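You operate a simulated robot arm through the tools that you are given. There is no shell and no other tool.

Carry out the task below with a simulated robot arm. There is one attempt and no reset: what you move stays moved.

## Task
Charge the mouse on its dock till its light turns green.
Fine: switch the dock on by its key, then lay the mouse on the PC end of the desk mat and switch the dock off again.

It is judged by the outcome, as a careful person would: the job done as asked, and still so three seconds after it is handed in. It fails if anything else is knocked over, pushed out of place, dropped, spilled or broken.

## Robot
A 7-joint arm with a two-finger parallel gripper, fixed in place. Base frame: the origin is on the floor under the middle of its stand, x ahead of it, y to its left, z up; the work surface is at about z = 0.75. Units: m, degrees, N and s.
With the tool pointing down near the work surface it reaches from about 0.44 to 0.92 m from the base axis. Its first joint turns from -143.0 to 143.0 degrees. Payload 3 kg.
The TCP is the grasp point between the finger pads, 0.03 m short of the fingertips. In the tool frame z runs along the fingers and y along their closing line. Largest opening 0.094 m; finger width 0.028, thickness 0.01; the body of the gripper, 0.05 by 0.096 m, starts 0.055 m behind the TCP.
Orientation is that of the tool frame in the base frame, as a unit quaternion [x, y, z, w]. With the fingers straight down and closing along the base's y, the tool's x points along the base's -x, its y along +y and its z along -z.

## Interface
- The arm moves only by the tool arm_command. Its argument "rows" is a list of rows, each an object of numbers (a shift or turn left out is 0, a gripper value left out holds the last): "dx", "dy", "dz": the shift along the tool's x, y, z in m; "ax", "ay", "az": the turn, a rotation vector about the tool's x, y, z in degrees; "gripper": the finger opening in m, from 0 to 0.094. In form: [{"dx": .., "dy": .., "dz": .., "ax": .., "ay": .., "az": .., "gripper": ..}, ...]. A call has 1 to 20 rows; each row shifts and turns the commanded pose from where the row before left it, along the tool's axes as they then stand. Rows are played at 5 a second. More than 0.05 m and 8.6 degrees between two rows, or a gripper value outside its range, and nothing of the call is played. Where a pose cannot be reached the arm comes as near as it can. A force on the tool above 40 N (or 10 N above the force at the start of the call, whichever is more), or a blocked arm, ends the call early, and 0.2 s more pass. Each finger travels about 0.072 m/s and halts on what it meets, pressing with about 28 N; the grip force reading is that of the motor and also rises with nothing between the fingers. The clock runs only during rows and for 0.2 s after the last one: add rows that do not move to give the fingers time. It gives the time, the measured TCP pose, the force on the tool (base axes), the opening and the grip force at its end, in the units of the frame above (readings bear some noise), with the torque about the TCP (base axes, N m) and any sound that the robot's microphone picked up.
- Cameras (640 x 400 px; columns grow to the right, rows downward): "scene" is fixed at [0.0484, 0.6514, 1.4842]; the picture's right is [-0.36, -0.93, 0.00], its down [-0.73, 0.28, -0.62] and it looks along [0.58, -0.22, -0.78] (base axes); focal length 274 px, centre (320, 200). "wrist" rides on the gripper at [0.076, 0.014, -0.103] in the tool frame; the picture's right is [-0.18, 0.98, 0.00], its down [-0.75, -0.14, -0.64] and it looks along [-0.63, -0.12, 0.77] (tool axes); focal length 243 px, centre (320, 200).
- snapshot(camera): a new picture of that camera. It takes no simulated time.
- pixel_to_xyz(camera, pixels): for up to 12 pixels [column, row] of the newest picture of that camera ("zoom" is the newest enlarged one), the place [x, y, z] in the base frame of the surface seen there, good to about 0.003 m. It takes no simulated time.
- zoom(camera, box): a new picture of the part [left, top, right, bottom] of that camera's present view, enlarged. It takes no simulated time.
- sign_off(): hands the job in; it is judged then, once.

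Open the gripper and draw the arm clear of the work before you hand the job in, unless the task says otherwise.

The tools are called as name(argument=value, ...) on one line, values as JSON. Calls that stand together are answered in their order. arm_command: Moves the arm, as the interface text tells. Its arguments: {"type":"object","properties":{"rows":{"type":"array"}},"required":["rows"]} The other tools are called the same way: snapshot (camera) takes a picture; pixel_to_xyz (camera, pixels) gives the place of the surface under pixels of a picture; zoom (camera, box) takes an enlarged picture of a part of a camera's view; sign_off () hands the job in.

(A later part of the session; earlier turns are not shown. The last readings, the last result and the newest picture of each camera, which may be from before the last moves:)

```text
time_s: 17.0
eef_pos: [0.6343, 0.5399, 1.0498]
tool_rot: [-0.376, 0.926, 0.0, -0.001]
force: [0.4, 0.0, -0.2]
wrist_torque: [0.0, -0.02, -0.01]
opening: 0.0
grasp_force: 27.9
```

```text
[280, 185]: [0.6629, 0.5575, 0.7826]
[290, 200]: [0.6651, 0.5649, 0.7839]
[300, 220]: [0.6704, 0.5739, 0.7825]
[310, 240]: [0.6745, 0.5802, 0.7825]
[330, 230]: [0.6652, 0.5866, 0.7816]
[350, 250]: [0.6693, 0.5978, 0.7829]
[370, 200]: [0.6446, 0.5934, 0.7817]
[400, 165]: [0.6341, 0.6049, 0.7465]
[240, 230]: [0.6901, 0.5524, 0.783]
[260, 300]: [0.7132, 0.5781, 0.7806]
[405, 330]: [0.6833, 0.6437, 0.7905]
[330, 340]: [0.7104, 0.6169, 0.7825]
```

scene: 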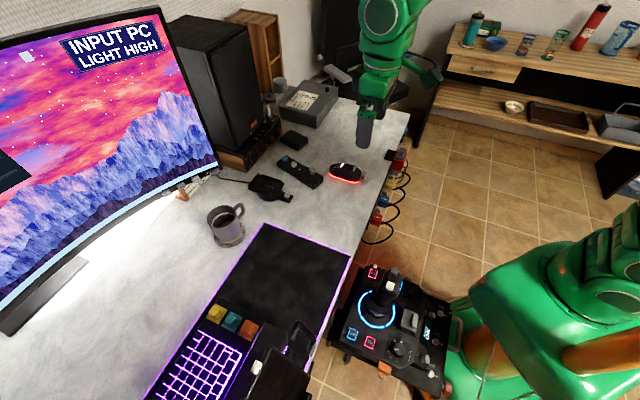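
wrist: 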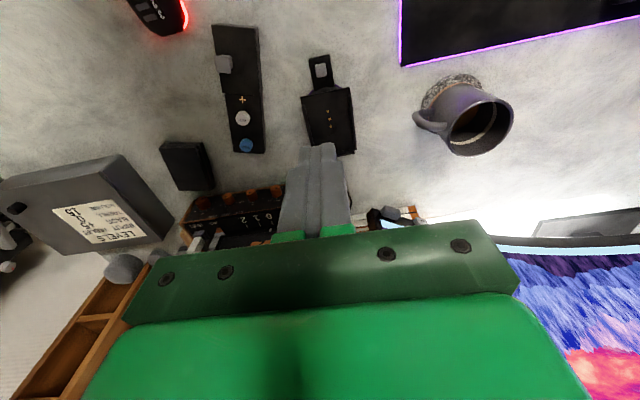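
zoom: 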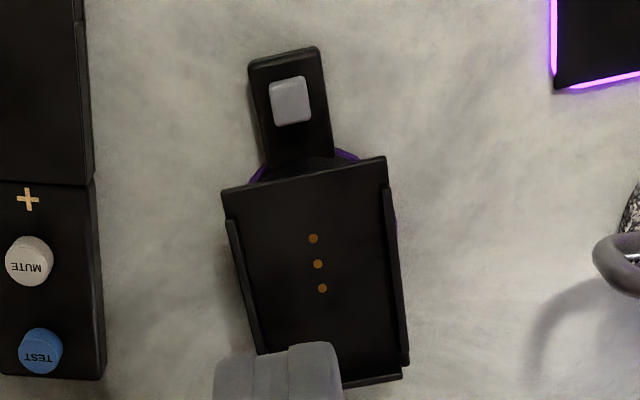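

The key's centre is at about (0.635,0.5425), top z≈0.773. I go down over it to 20 mm above, then check the view.

arm_command(rows=[{"dx": -0.0023, "dy": 0.0014, "dz": 0.038}, {"dz": 0.038}, {"dz": 0.038}, {"dz": 0.038}, {"dz": 0.038}, {"dz": 0.035}, {}])

snapshot(camera="wrist")

zoom(camera="scene", box=[230, 140, 350, 220])

```text
time_s: 18.6
eef_pos: [0.6337, 0.5448, 0.8258]
tool_rot: [-0.376, 0.927, 0.001, -0.001]
force: [0.5, -0.1, -0.1]
wrist_torque: [-0.01, -0.02, 0.03]
opening: 0.0001
grasp_force: 27.5
```

```text
taken
```

wrist: 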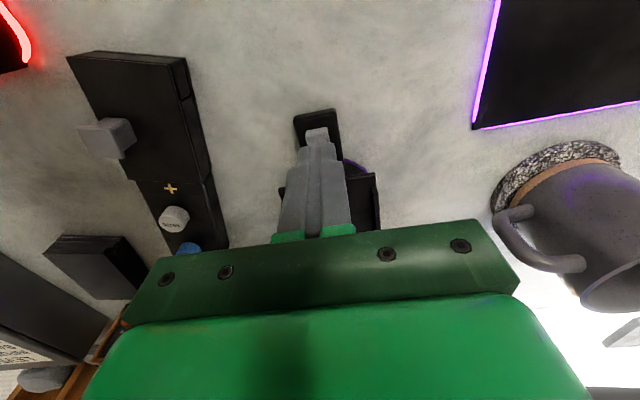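

```text
5.00 times, centred on (290, 180) of scene
```

zoom: 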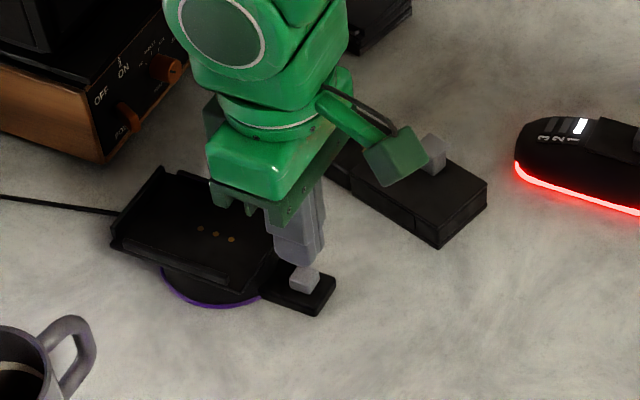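

The fingertips hover right above the key at (316,133) in the wrist view. I zoom once for alignment.

zoom(camera="wrist", box=[260, 90, 380, 165])

```text
5.33 times, centred on (320, 128) of wrist
```

zoom: 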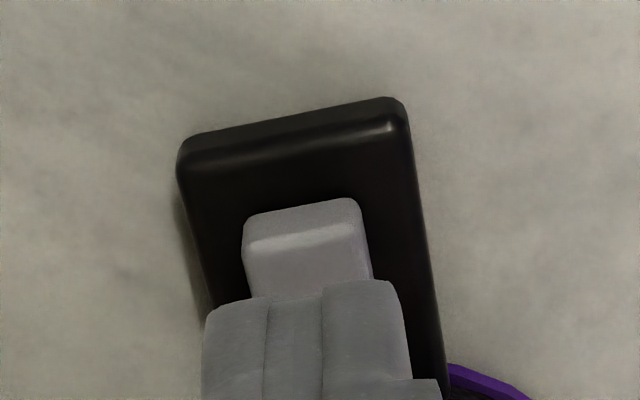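

Alignment is good. I descend slowly onto the key in small steps, watching the force.

arm_command(rows=[{"dz": 0.006}, {"dz": 0.006}, {"dz": 0.006}, {"dz": 0.002}, {"dz": 0.002}, {}])

```text
time_s: 20.0
eef_pos: [0.632, 0.5436, 0.8031]
tool_rot: [-0.377, 0.926, 0.001, -0.001]
force: [-0.6, 0.4, 0.2]
wrist_torque: [0.0, 0.03, -0.03]
opening: 0.0
grasp_force: 28.5
```

Almost at contact (force still ~0). I continue in 1.5 mm steps.

arm_command(rows=[{"dz": 0.0015}, {"dz": 0.0015}, {"dz": 0.0015}, {}])

zoom(camera="scene", box=[230, 140, 350, 220])

```text
time_s: 21.0
eef_pos: [0.6328, 0.544, 0.7999]
tool_rot: [-0.376, 0.927, 0.001, -0.001]
force: [-1.4, 1.2, 4.1]
wrist_torque: [0.01, 0.03, 0.01]
opening: 0.0
grasp_force: 27.7
heard: click
```

```text
5.00 times, centred on (290, 180) of scene
```

zoom: 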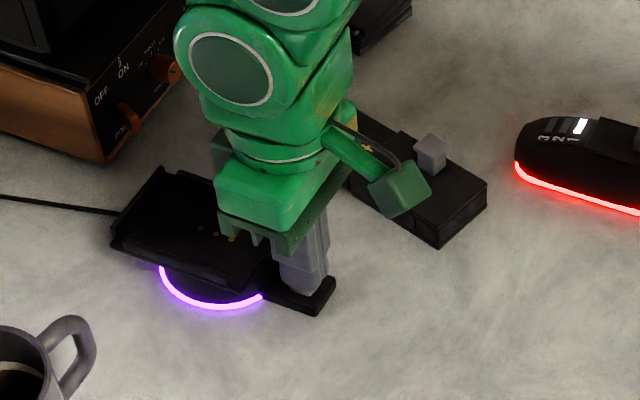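

A click and the dock's ring lit bright purple: the dock is on. I lift off and move above the mouse, opening the gripper.

arm_command(rows=[{"dz": -0.01}, {"dz": -0.04}, {"dz": -0.05}, {"dz": -0.05}, {"dz": -0.05}, {"dx": 0.0234, "dy": -0.0312, "gripper": 0.094}, {"dx": 0.0234, "dy": -0.0312}, {"dx": 0.0234, "dy": -0.0312}, {"dx": 0.0234, "dy": -0.0312}, {"dx": 0.0234, "dy": -0.0312}, {"dx": 0.0234, "dy": -0.0312}, {}])

snapshot(camera="wrist")

zoom(camera="scene", box=[230, 140, 380, 220])

```text
time_s: 23.6
eef_pos: [0.6636, 0.3113, 1.0002]
tool_rot: [-0.377, 0.926, 0.002, 0.0]
force: [-0.2, 0.3, -0.1]
wrist_torque: [-0.03, 0.01, 0.01]
opening: 0.0938
grasp_force: 0.1
```

```text
taken
```

wrist: 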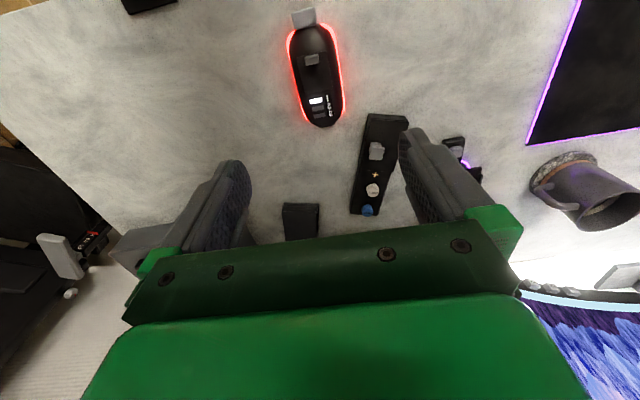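

```text
4.27 times, centred on (305, 180) of scene
```

zoom: 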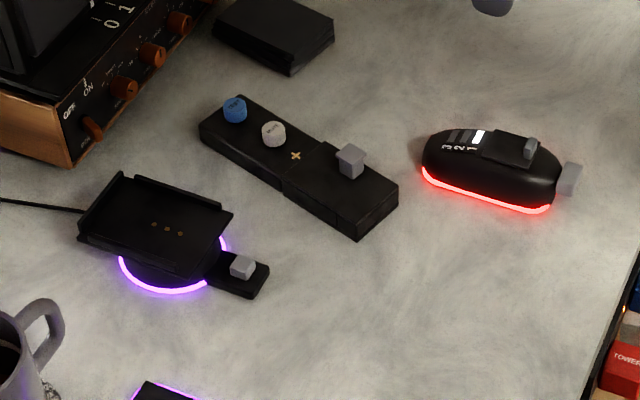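

The dock ring stays on after release. Now I zoom on the mouse from nearly above and measure its outline.

zoom(camera="wrist", box=[250, 0, 390, 140])

pixel_to_xyz(camera="wrist", pixels=[[302, 17], [286, 45], [296, 90], [306, 120], [322, 127], [333, 30], [341, 70], [343, 110], [311, 60], [330, 125], [291, 25], [320, 75]])

```text
2.86 times, centred on (320, 70) of wrist
```

zoom: 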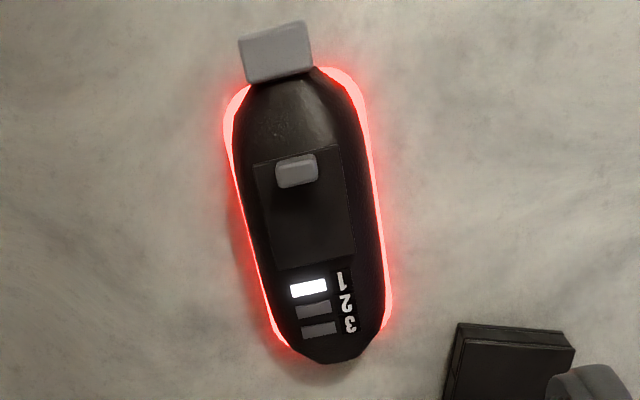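

```text
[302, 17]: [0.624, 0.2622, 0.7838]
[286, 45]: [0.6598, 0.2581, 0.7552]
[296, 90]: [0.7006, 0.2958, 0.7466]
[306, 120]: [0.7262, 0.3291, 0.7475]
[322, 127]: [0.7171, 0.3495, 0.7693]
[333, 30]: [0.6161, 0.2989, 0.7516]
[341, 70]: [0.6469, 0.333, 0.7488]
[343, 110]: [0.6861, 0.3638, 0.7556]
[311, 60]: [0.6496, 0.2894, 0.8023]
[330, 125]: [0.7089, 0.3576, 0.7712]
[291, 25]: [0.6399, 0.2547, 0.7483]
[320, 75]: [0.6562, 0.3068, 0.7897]
```

I measure the light strip outline on both sides in the enlarged picture to get the exact axis and centre.

pixel_to_xyz(camera="zoom", pixels=[[228, 130], [240, 200], [258, 270], [275, 325], [366, 110], [375, 180], [384, 250], [388, 305], [235, 97], [350, 78], [385, 325], [332, 362]])

pixel_to_xyz(camera="zoom", pixels=[[240, 45], [308, 35], [275, 30], [278, 70], [255, 165], [338, 148], [280, 268], [355, 255], [297, 170], [320, 310], [245, 78], [318, 68]])

```text
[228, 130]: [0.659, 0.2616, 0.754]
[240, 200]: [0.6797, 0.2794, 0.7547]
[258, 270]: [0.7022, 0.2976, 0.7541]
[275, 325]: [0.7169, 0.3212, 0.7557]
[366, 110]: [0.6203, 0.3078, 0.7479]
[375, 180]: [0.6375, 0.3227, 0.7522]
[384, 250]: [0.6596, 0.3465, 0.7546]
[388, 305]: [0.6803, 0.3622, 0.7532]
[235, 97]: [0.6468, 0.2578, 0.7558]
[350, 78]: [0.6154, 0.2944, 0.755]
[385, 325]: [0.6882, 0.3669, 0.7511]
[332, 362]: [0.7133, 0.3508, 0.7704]
```

```text
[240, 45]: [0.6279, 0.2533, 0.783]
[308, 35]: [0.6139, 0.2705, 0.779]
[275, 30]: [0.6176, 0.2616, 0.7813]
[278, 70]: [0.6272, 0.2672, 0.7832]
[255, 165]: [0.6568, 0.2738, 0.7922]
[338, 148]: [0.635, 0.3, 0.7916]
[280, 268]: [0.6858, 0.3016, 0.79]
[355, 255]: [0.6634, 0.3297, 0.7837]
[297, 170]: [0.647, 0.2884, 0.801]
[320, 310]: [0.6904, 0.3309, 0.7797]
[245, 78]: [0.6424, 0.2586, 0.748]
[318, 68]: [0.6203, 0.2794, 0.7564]
```

Mouse centre works out to (0.670,0.312), axis ≈44° (aligned with the tool), width ≈0.061. I go down over it to TCP z≈0.85 with the gripper fully open, and check.

arm_command(rows=[{"dx": -0.0045, "dy": -0.004, "dz": 0.03}, {"dz": 0.04}, {"dz": 0.04}, {"dz": 0.04}, {}])

snapshot(camera="wrist")

zoom(camera="scene", box=[300, 110, 420, 200])

```text
time_s: 24.8
eef_pos: [0.6675, 0.312, 0.8476]
tool_rot: [-0.376, 0.927, 0.0, 0.0]
force: [-0.1, -0.3, -0.5]
wrist_torque: [0.01, 0.0, -0.01]
opening: 0.094
grasp_force: 0.0
```

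```text
taken
```

wrist: 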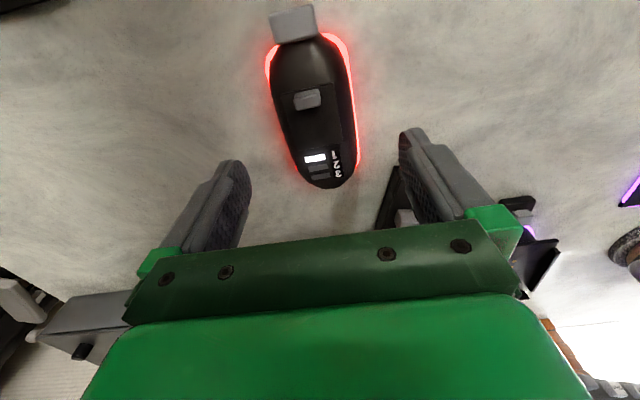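

```text
4.44 times, centred on (360, 155) of scene
```

zoom: 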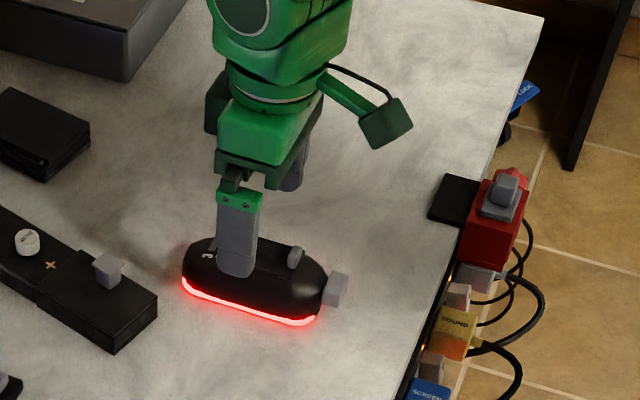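

Fingers straddle the mouse evenly (tips around (240,170) and (405,135), mouse between). I descend to TCP z≈0.791.

arm_command(rows=[{"dz": 0.02}, {"dz": 0.02}, {"dz": 0.01}, {"dz": 0.0065}, {}])

snapshot(camera="wrist")

zoom(camera="scene", box=[300, 130, 400, 200])

```text
time_s: 26.0
eef_pos: [0.6677, 0.3121, 0.7919]
tool_rot: [-0.376, 0.927, 0.001, -0.001]
force: [-0.8, -0.7, 0.3]
wrist_torque: [-0.01, -0.01, -0.02]
opening: 0.094
grasp_force: 0.0
```

```text
taken
```

wrist: 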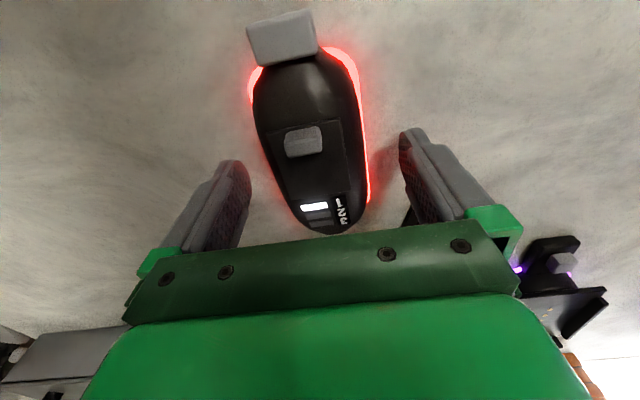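

```text
5.71 times, centred on (350, 165) of scene
```

zoom: 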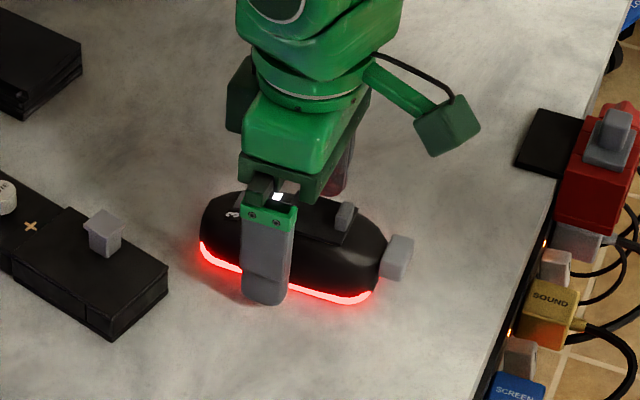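

The fingers are at the mouse's mid length on both sides. I close the grip and hold.

arm_command(rows=[{"gripper": 0.07}, {"gripper": 0.0}, {}, {}, {}])

snapshot(camera="wrist")

zoom(camera="scene", box=[300, 130, 400, 200])

```text
time_s: 27.2
eef_pos: [0.6679, 0.3113, 0.7925]
tool_rot: [-0.376, 0.927, 0.001, 0.0]
force: [0.5, 0.3, 1.3]
wrist_torque: [-0.01, -0.09, 0.06]
opening: 0.0575
grasp_force: 27.9
```

```text
taken
```

wrist: 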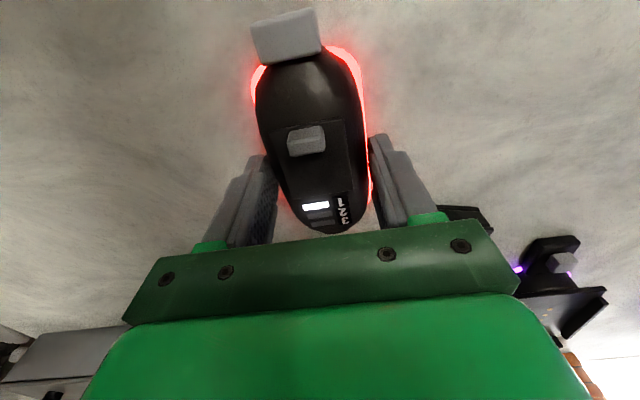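

```text
5.71 times, centred on (350, 165) of scene
```

zoom: 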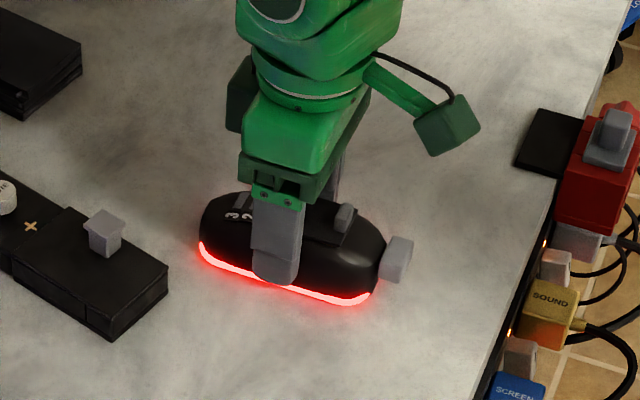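

Gripped: opening 0.0575 m, mouse undisturbed. I lift it slowly by a few centimetres and check that it holds.

arm_command(rows=[{"dz": -0.005}, {"dz": -0.01}, {"dz": -0.02}, {"dz": -0.03}, {}])

snapshot(camera="wrist")

zoom(camera="scene", box=[300, 120, 400, 190])

```text
time_s: 28.4
eef_pos: [0.6678, 0.3113, 0.858]
tool_rot: [-0.376, 0.927, 0.002, -0.001]
force: [-0.5, -0.6, -0.9]
wrist_torque: [0.01, 0.0, 0.03]
opening: 0.0573
grasp_force: 27.9
```

```text
taken
```

wrist: 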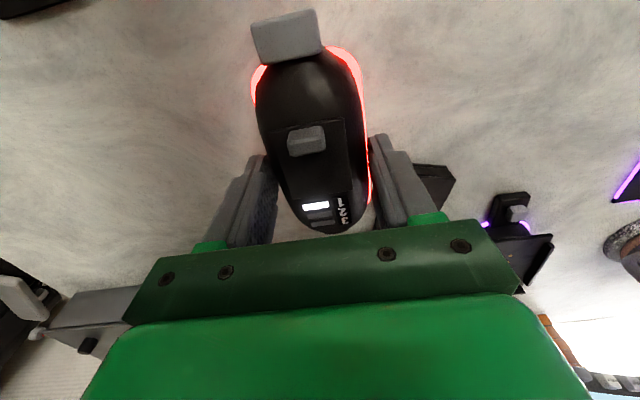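

```text
5.71 times, centred on (350, 155) of scene
```

zoom: 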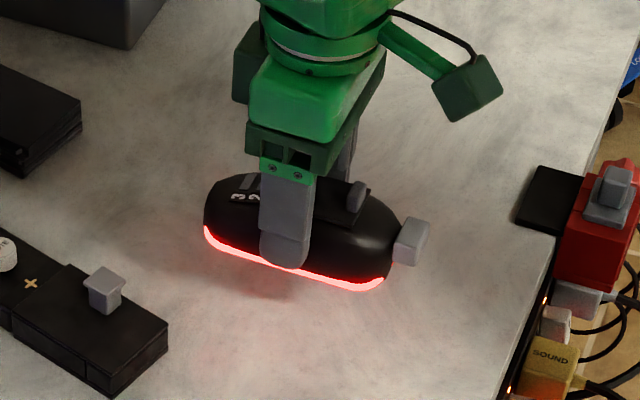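

The mouse hangs firmly and level. I measure it in the hand to know its offset from the TCP.

zoom(camera="wrist", box=[220, 0, 400, 240])

pixel_to_xyz(camera="wrist", pixels=[[285, 20], [255, 20], [315, 15], [287, 60], [256, 90], [355, 70], [305, 142], [330, 234], [345, 228], [338, 200], [367, 120], [315, 207]])

```text
1.67 times, centred on (310, 120) of wrist
```

zoom: 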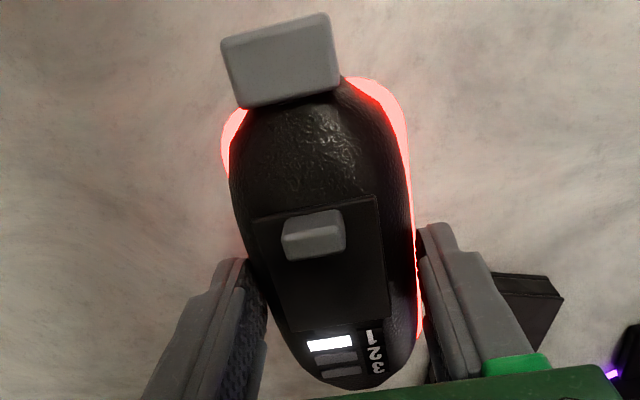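

```text
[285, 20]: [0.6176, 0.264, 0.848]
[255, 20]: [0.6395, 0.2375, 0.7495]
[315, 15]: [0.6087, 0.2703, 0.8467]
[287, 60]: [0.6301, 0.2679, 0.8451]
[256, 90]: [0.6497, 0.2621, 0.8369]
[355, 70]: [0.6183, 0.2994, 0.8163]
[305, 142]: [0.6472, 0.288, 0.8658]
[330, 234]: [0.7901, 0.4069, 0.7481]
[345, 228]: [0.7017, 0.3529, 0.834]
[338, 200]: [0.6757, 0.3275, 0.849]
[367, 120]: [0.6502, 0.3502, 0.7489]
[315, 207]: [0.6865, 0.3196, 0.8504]
```

The mouse axis is centred in the grip, back tip about 0.061 m ahead of TCP. I raise it and carry it to above the dock (TCP target ≈(0.6765,0.5845), z≈0.92), with a 0.7° turn to match the dock axis.

arm_command(rows=[{"dz": -0.03}, {"dz": -0.03}, {"dx": -0.0281, "dy": 0.0271}, {"dx": -0.0281, "dy": 0.0271}, {"dx": -0.0281, "dy": 0.0271}, {"dx": -0.0281, "dy": 0.0271}, {"dx": -0.0281, "dy": 0.0271}, {"dx": -0.0281, "dy": 0.0271}, {"dx": -0.0281, "dy": 0.0271}, {"az": -0.7}, {}])

snapshot(camera="wrist")

zoom(camera="scene", box=[210, 120, 330, 210])

```text
time_s: 30.8
eef_pos: [0.6763, 0.5868, 0.9168]
tool_rot: [-0.382, 0.924, 0.001, 0.0]
force: [-0.5, -0.3, -1.2]
wrist_torque: [-0.01, 0.0, 0.03]
opening: 0.0576
grasp_force: 28.0
```

```text
taken
```

wrist: 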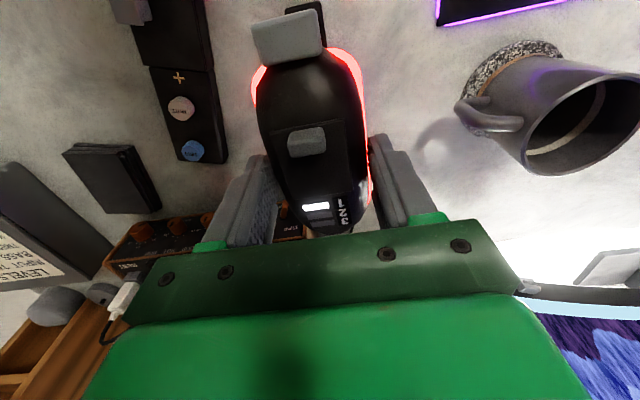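

```text
4.44 times, centred on (270, 165) of scene
```

zoom: 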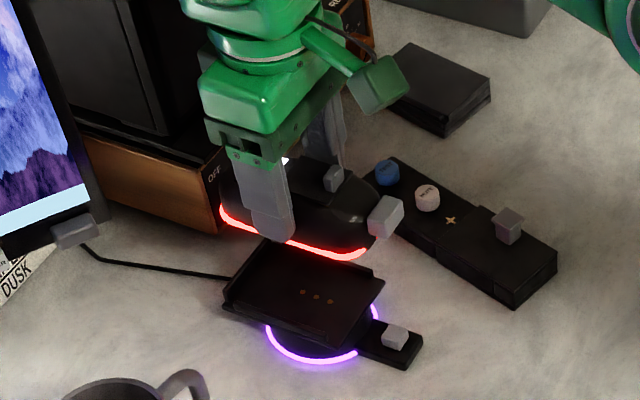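

It hovers over the dock; a stationary reading then a descent to about 2 cm above the cradle lets me check lateral alignment.

arm_command(rows=[{"dz": 0.03}, {"dz": 0.03}, {}, {}])

snapshot(camera="wrist")

zoom(camera="scene", box=[220, 140, 320, 210])

```text
time_s: 31.8
eef_pos: [0.6769, 0.5858, 0.8575]
tool_rot: [-0.383, 0.924, 0.001, -0.001]
force: [0.6, -0.4, -1.9]
wrist_torque: [0.01, -0.02, -0.01]
opening: 0.0575
grasp_force: 27.8
```

```text
taken
```

wrist: 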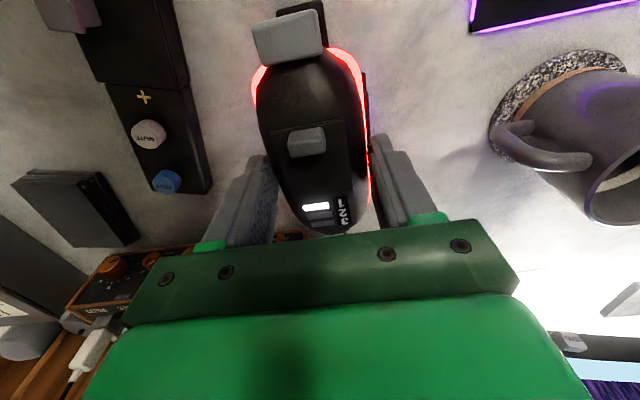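

```text
5.71 times, centred on (270, 175) of scene
```

zoom: 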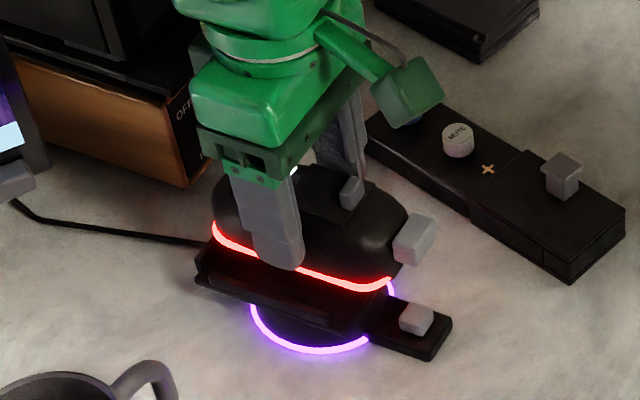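

Aligned within ~1 mm of target; I back off 2 mm from the rear wall and lower further in small steps, watching force.

arm_command(rows=[{"dx": 0.0018, "dz": 0.008}, {"dz": 0.008}, {"dz": 0.006}, {}])

zoom(camera="scene", box=[230, 150, 310, 210])

zoom(camera="wrist", box=[220, 0, 400, 110])

```text
time_s: 32.8
eef_pos: [0.6775, 0.5838, 0.8356]
tool_rot: [-0.382, 0.924, 0.001, 0.0]
force: [0.0, -0.4, -2.1]
wrist_torque: [0.03, 0.0, 0.02]
opening: 0.0578
grasp_force: 27.7
```

```text
6.67 times, centred on (270, 180) of scene
```

zoom: 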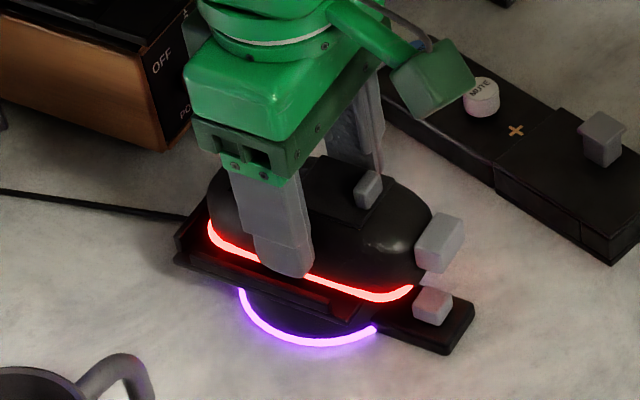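

```text
3.56 times, centred on (310, 55) of wrist
```

zoom: 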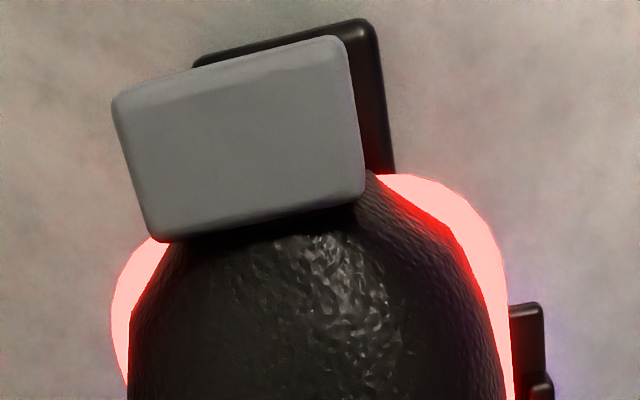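

I check both cradle sides in the wrist picture, lower down.

zoom(camera="wrist", box=[230, 50, 390, 170])

pixel_to_xyz(camera="zoom", pixels=[[85, 180], [90, 220], [95, 260], [448, 140], [460, 180], [470, 220], [440, 120], [80, 150], [455, 160], [88, 200], [465, 200], [100, 300]])

```text
3.33 times, centred on (310, 110) of wrist
```

zoom: 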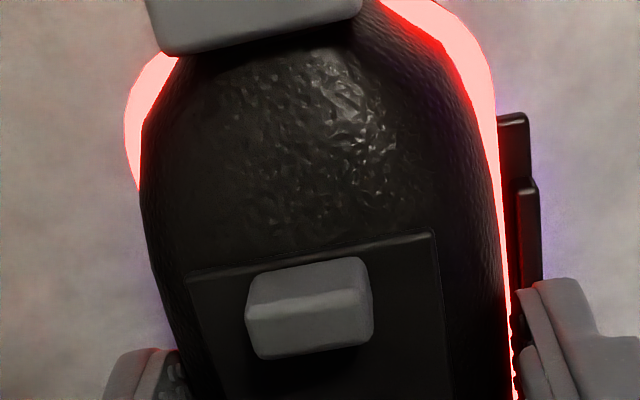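

```text
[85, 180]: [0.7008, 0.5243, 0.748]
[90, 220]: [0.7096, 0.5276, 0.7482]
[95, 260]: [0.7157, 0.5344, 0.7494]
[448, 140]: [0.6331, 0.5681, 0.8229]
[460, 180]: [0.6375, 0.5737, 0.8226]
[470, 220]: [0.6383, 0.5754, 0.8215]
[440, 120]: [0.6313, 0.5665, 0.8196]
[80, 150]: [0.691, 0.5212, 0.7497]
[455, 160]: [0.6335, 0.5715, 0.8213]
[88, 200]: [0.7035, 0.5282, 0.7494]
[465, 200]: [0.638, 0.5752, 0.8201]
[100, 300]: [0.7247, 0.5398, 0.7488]
```

The right-hand cradle corner appears where centred alignment predicts (within ~1 mm). I lower in small steps toward the cradle floor (expected contact at TCP z≈0.825).

arm_command(rows=[{"dz": 0.003}, {"dz": 0.003}, {"dz": 0.002}, {}])

zoom(camera="scene", box=[230, 150, 310, 210])

```text
time_s: 33.8
eef_pos: [0.6775, 0.5843, 0.8281]
tool_rot: [-0.382, 0.924, 0.002, -0.001]
force: [-0.1, -0.3, -1.0]
wrist_torque: [-0.01, -0.02, 0.02]
opening: 0.0578
grasp_force: 27.6
```

```text
6.67 times, centred on (270, 180) of scene
```

zoom: 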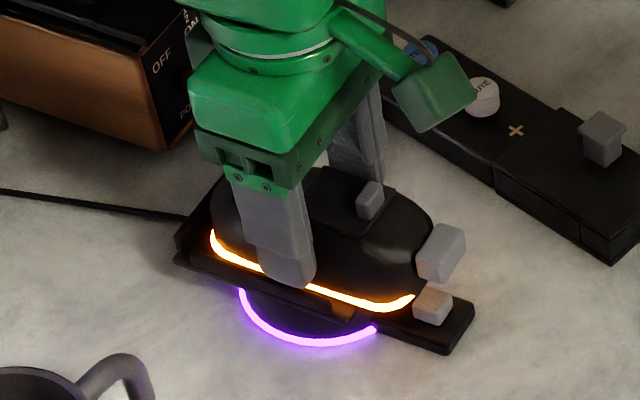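

The mouse's strip turned orange: charging has begun. I lower the last few mm until it rests.

arm_command(rows=[{"dz": 0.0015}, {"dz": 0.0015}, {}])

zoom(camera="scene", box=[230, 150, 310, 210])

```text
time_s: 34.6
eef_pos: [0.6762, 0.5831, 0.8273]
tool_rot: [-0.383, 0.924, 0.001, 0.0]
force: [-1.9, -2.6, 27.2]
wrist_torque: [-0.37, 0.01, 0.06]
opening: 0.0575
grasp_force: 27.8
```

```text
6.67 times, centred on (270, 180) of scene
```

zoom: 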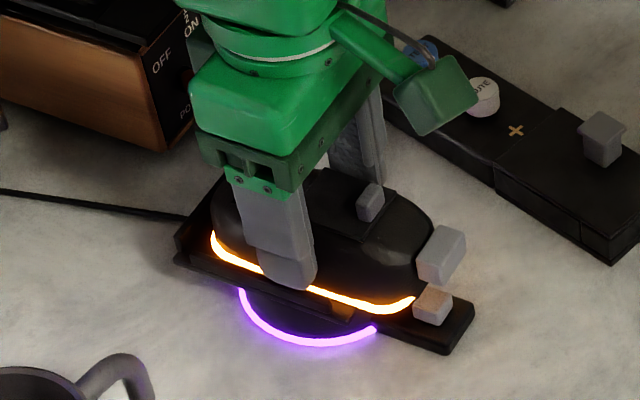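

It is seated (27 N at contact). I relieve the pressure by 2 mm of command and wait while it charges, holding lightly in place.

arm_command(rows=[{"dz": -0.0018}, {}, {}, {}])

zoom(camera="scene", box=[230, 150, 310, 210])

```text
time_s: 35.6
eef_pos: [0.6767, 0.5817, 0.8263]
tool_rot: [-0.381, 0.924, 0.001, 0.0]
force: [7.7, 4.0, 24.3]
wrist_torque: [0.27, -0.55, 0.08]
opening: 0.0574
grasp_force: 27.9
```

```text
6.67 times, centred on (270, 180) of scene
```

zoom: 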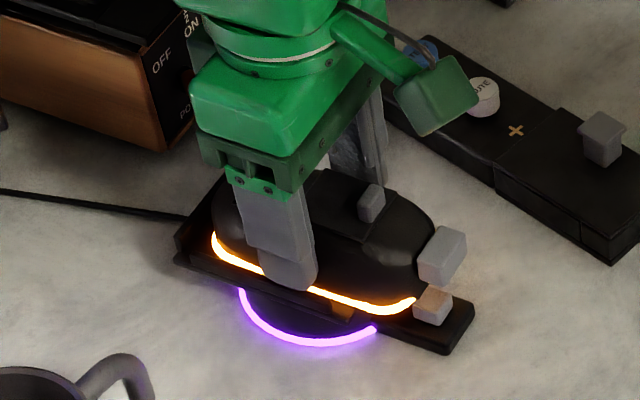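

There is still 24 N of upward push, so I relieve a bit more before releasing.

arm_command(rows=[{"dz": -0.0012}, {}])

snapshot(camera="wrist")

```text
time_s: 36.2
eef_pos: [0.6748, 0.5835, 0.8266]
tool_rot: [-0.381, 0.924, 0.001, -0.002]
force: [2.3, 0.7, 9.5]
wrist_torque: [0.46, -0.52, -0.04]
opening: 0.0576
grasp_force: 28.8
```

```text
taken
```

wrist: 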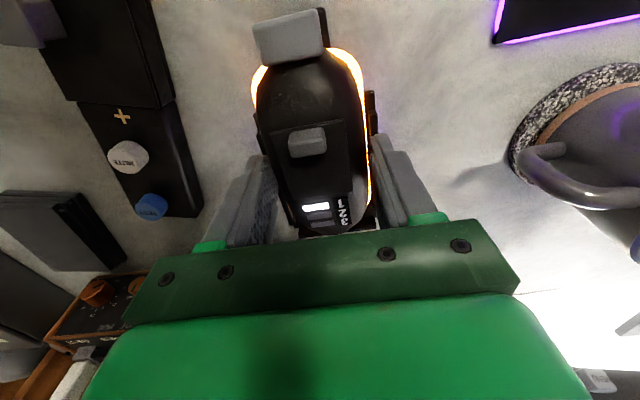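

Force is down to 9.5 N and the mouse sits squarely in the cradle. I open the fingers slightly so the mouse rests freely on the dock.

arm_command(rows=[{"gripper": 0.062}, {"gripper": 0.075}, {}, {}])

zoom(camera="scene", box=[230, 150, 310, 210])

snapshot(camera="wrist")

```text
time_s: 37.2
eef_pos: [0.6767, 0.5831, 0.8268]
tool_rot: [-0.382, 0.924, 0.001, -0.001]
force: [0.1, 0.1, -0.4]
wrist_torque: [-0.01, -0.03, 0.0]
opening: 0.0752
grasp_force: 0.1
```

```text
6.67 times, centred on (270, 180) of scene
```

zoom: 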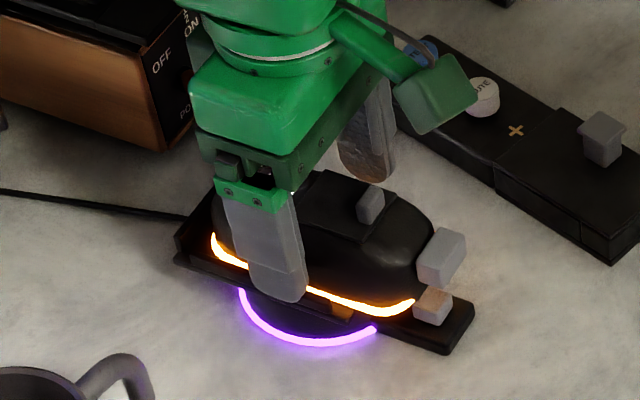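

```text
taken
```

wrist: 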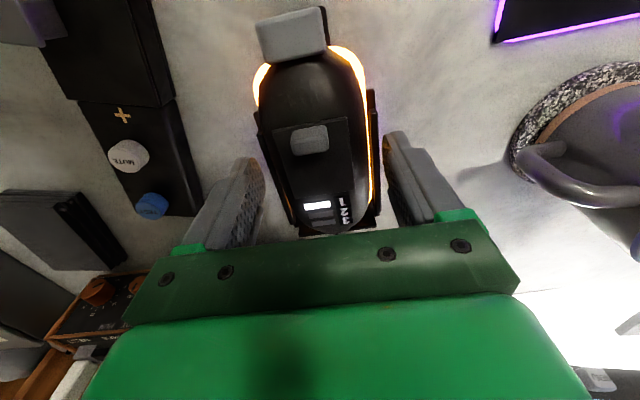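

The mouse rests in the cradle with the strip orange and the ring on. I wait without moving and check the colour.

arm_command(rows=[{}, {}, {}, {}, {}, {}, {}, {}, {}, {}, {}, {}, {}, {}, {}, {}, {}, {}, {}, {}])

zoom(camera="scene", box=[230, 150, 310, 210])

```text
time_s: 41.4
eef_pos: [0.6755, 0.5837, 0.8272]
tool_rot: [-0.381, 0.925, 0.0, -0.001]
force: [1.1, -0.1, -0.3]
wrist_torque: [0.03, -0.01, 0.0]
opening: 0.0747
grasp_force: 0.0
```

```text
6.67 times, centred on (270, 180) of scene
```

zoom: 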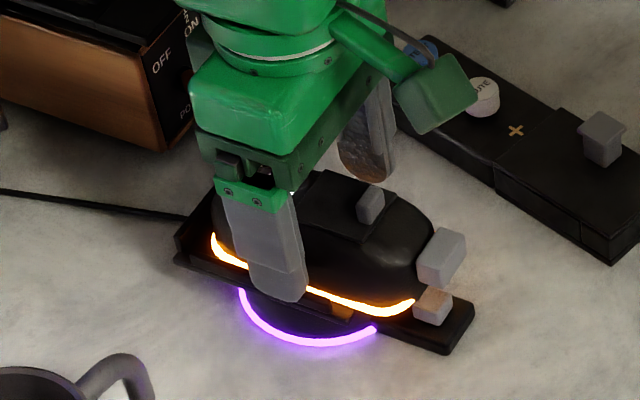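

Still orange at t=41 s. I keep waiting.

arm_command(rows=[{}, {}, {}, {}, {}, {}, {}, {}, {}, {}, {}, {}, {}, {}, {}, {}, {}, {}, {}, {}])

zoom(camera="scene", box=[230, 150, 310, 210])

```text
time_s: 45.6
eef_pos: [0.6752, 0.5841, 0.827]
tool_rot: [-0.382, 0.924, 0.002, -0.001]
force: [-0.1, 0.1, 0.0]
wrist_torque: [0.0, 0.03, 0.0]
opening: 0.0752
grasp_force: 0.1
```

```text
6.67 times, centred on (270, 180) of scene
```

zoom: 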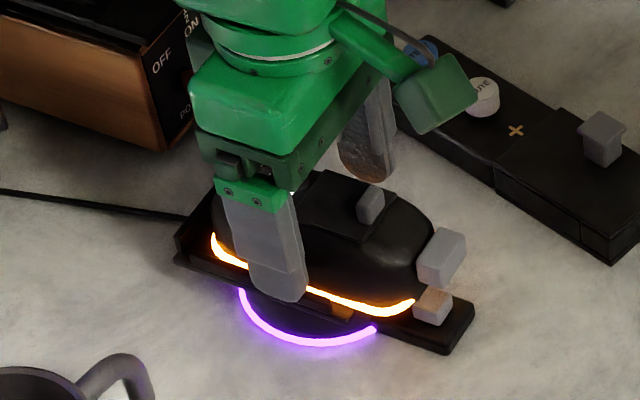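

Still orange. I wait another 8 seconds in two calls' worth and look again.

arm_command(rows=[{}, {}, {}, {}, {}, {}, {}, {}, {}, {}, {}, {}, {}, {}, {}, {}, {}, {}, {}, {}])

zoom(camera="scene", box=[230, 150, 310, 210])

```text
time_s: 49.8
eef_pos: [0.6764, 0.5837, 0.8274]
tool_rot: [-0.382, 0.924, 0.0, -0.001]
force: [0.5, 0.2, 0.8]
wrist_torque: [-0.01, 0.0, 0.02]
opening: 0.075
grasp_force: 0.1
```

```text
6.67 times, centred on (270, 180) of scene
```

zoom: 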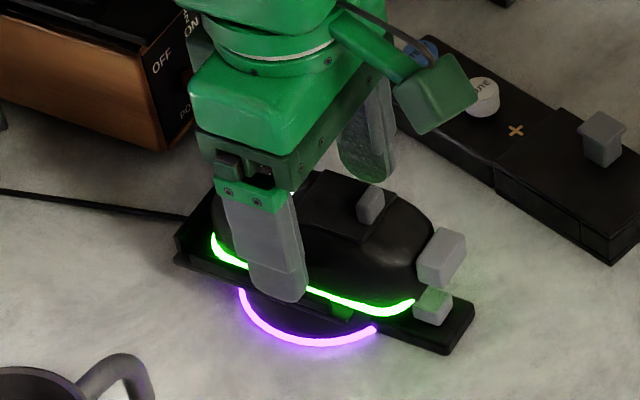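

The strip is now green: charged. Before moving on, I measure the mat's near end, the keyboard edge and nearby tall objects for the placement.

snapshot(camera="scene")

pixel_to_xyz(camera="scene", pixels=[[265, 224], [349, 256], [223, 300], [263, 321], [300, 325], [305, 355], [393, 285], [385, 270], [320, 240], [250, 290], [330, 305], [280, 255]])

zoom(camera="scene", box=[200, 210, 400, 340])

```text
taken
```

scene: 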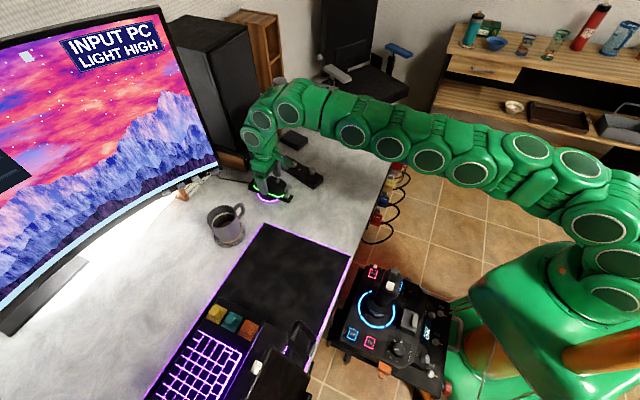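

```text
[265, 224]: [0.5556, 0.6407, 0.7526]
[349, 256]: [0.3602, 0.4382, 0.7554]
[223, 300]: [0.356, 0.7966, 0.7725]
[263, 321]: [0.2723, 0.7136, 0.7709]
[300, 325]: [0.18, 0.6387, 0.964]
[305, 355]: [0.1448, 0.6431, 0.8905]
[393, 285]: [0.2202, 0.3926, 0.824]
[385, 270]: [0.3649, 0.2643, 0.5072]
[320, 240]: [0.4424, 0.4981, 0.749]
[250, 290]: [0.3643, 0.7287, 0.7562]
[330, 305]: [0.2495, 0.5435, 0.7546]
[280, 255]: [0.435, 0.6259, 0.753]
```

```text
3.08 times, centred on (300, 275) of scene
```

zoom: 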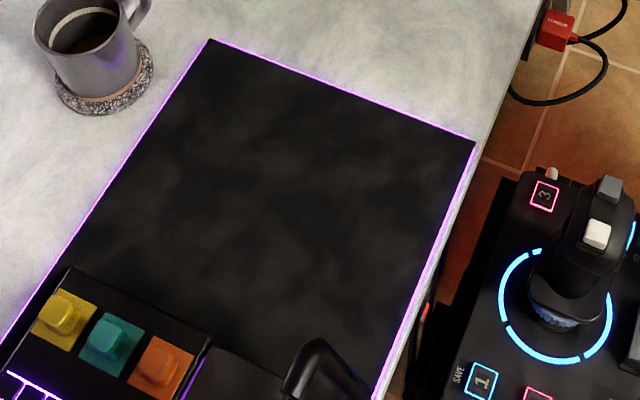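

Mat: near end line through (0.556,0.641)–(0.360,0.438), keyboard starts about 0.2 m further; target centre (0.398,0.592). I regrip the mouse now.

arm_command(rows=[{"gripper": 0.066}, {"gripper": 0.0}, {}, {}, {}])

zoom(camera="scene", box=[230, 150, 310, 210])

```text
time_s: 51.0
eef_pos: [0.6772, 0.5836, 0.8283]
tool_rot: [-0.382, 0.924, 0.0, -0.001]
force: [-0.5, 0.0, 2.0]
wrist_torque: [-0.04, -0.02, -0.02]
opening: 0.0575
grasp_force: 28.3
```

```text
6.67 times, centred on (270, 180) of scene
```

zoom: 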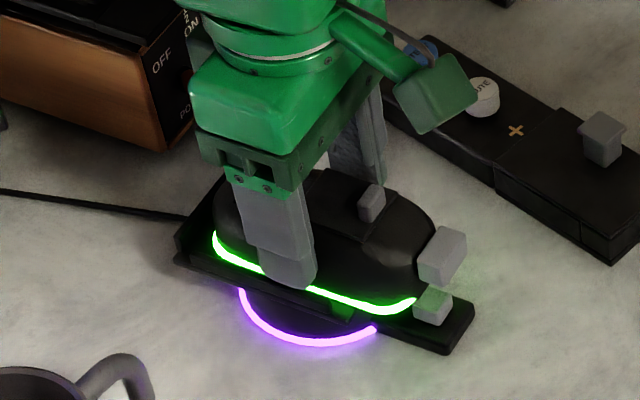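

Gripped again at 0.0575 m with the strip green. I lift it slowly out of the cradle.

arm_command(rows=[{"dz": -0.004}, {"dz": -0.006}, {"dz": -0.015}, {"dz": -0.025}, {"dz": -0.035}, {"dz": -0.035}, {}])

zoom(camera="scene", box=[210, 120, 330, 210])

snapshot(camera="wrist")

```text
time_s: 52.6
eef_pos: [0.6739, 0.5834, 0.9474]
tool_rot: [-0.382, 0.924, 0.001, -0.002]
force: [-0.2, 0.0, -1.9]
wrist_torque: [0.01, 0.0, 0.0]
opening: 0.0577
grasp_force: 28.3
```

```text
4.44 times, centred on (270, 165) of scene
```

zoom: 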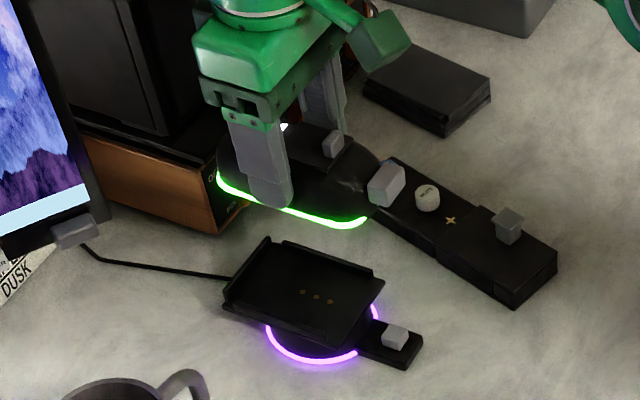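

```text
taken
```

wrist: 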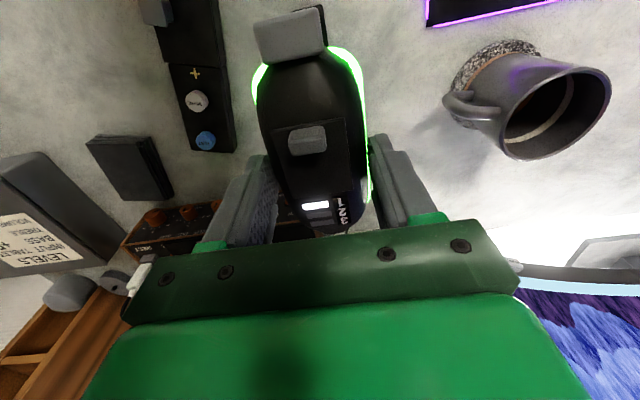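

The mouse came out cleanly, still green, and the dock is unmoved. I move it back toward the robot first and then along the mat, clear of the mug.

arm_command(rows=[{"dx": 0.0378}, {"dx": 0.0378}, {"dx": 0.0378}, {"dx": 0.0378}, {"dx": 0.0378}, {"dy": 0.0402}, {"dy": 0.0402}, {"dy": 0.0402}, {"dy": 0.0402}, {"dy": 0.0402}, {}])

snapshot(camera="wrist")

snapshot(camera="scene")

```text
time_s: 55.0
eef_pos: [0.4004, 0.5922, 0.9473]
tool_rot: [-0.382, 0.924, 0.001, -0.002]
force: [1.1, 0.2, -1.3]
wrist_torque: [-0.02, -0.02, 0.0]
opening: 0.0575
grasp_force: 28.1
```

```text
taken
```

wrist: 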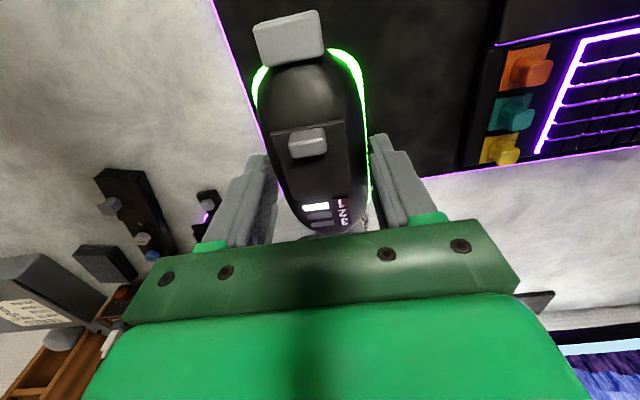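

```text
taken
```

scene: 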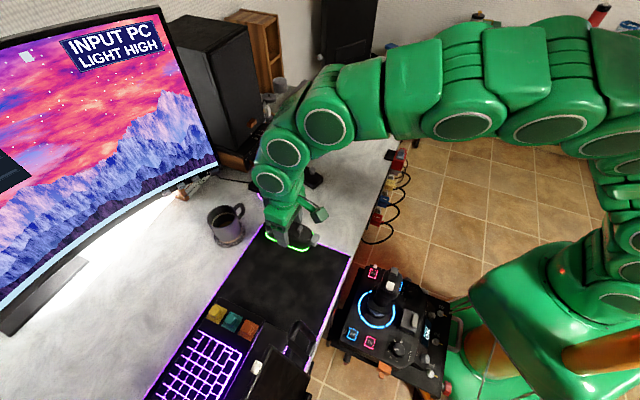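

The mouse is over the empty near end of the mat (TCP (0.400,0.592)), ~0.05 m margin from the end edge. I lower it to just above the mat.

arm_command(rows=[{"dz": 0.04}, {"dz": 0.04}, {"dz": 0.035}, {"dz": 0.015}, {"dz": 0.005}, {}])

zoom(camera="scene", box=[220, 190, 370, 300])

snapshot(camera="wrist")

```text
time_s: 56.4
eef_pos: [0.4017, 0.5914, 0.8129]
tool_rot: [-0.382, 0.924, 0.001, -0.001]
force: [-0.7, -0.1, -1.5]
wrist_torque: [0.03, 0.02, -0.02]
opening: 0.0576
grasp_force: 28.5
```

```text
3.64 times, centred on (295, 245) of scene
```

zoom: 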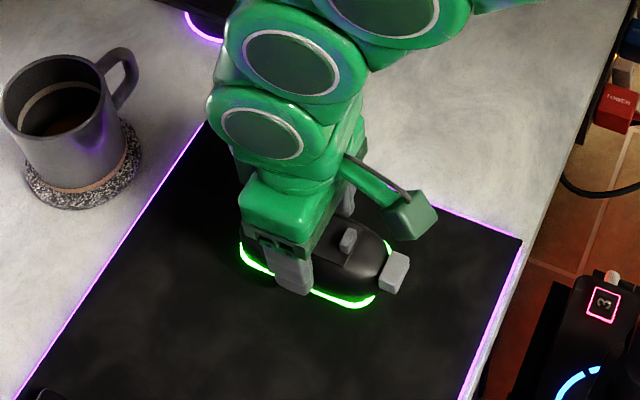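

```text
taken
```

wrist: 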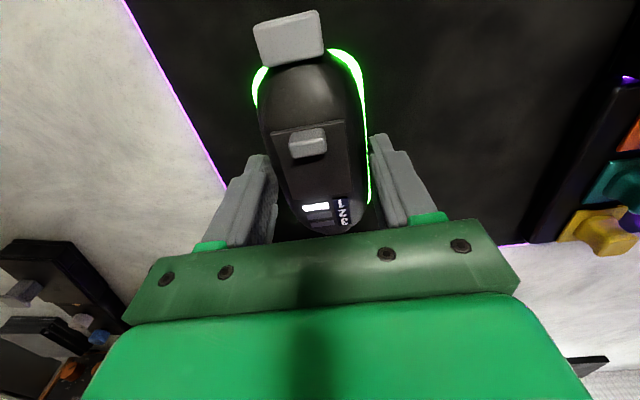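

The mouse is about 1.5 cm above the mat, fully within its outline. I lower in small steps until contact.

arm_command(rows=[{"dz": 0.004}, {"dz": 0.004}, {"dz": 0.003}, {"dz": 0.0015}, {}])

```text
time_s: 57.6
eef_pos: [0.4005, 0.5914, 0.7995]
tool_rot: [-0.382, 0.924, 0.001, -0.001]
force: [-0.8, -0.6, -1.5]
wrist_torque: [0.01, -0.01, 0.01]
opening: 0.0575
grasp_force: 27.7
```

No contact yet at z=0.7995. I continue in 1.2 mm steps.

arm_command(rows=[{"dz": 0.0012}, {"dz": 0.0012}, {}])

zoom(camera="scene", box=[260, 210, 340, 270])

```text
time_s: 58.4
eef_pos: [0.4003, 0.5923, 0.7982]
tool_rot: [-0.382, 0.924, 0.001, 0.0]
force: [-0.3, -0.1, -1.4]
wrist_torque: [0.04, 0.04, -0.01]
opening: 0.0571
grasp_force: 28.1
```

```text
6.67 times, centred on (300, 240) of scene
```

zoom: 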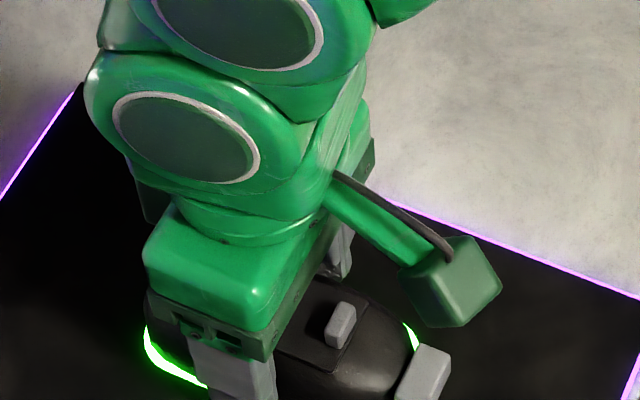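

Still hanging (force -1.4 N is the mouse's weight). I lower a bit more, in 1 mm steps.

arm_command(rows=[{"dz": 0.001}, {"dz": 0.001}, {}])

```text
time_s: 59.2
eef_pos: [0.4005, 0.5919, 0.7971]
tool_rot: [-0.382, 0.924, 0.001, -0.001]
force: [-3.4, -10.0, 23.1]
wrist_torque: [-0.32, -0.02, 0.0]
opening: 0.0574
grasp_force: 27.9
```

Contact with the mat (23 N). I relieve the pressure by 1 mm, then open the fingers gently.

arm_command(rows=[{"dz": -0.001}, {}])

```text
time_s: 59.8
eef_pos: [0.4007, 0.5923, 0.7967]
tool_rot: [-0.382, 0.924, 0.002, -0.001]
force: [1.2, -0.6, 1.5]
wrist_torque: [0.13, -0.23, -0.07]
opening: 0.0575
grasp_force: 27.8
```

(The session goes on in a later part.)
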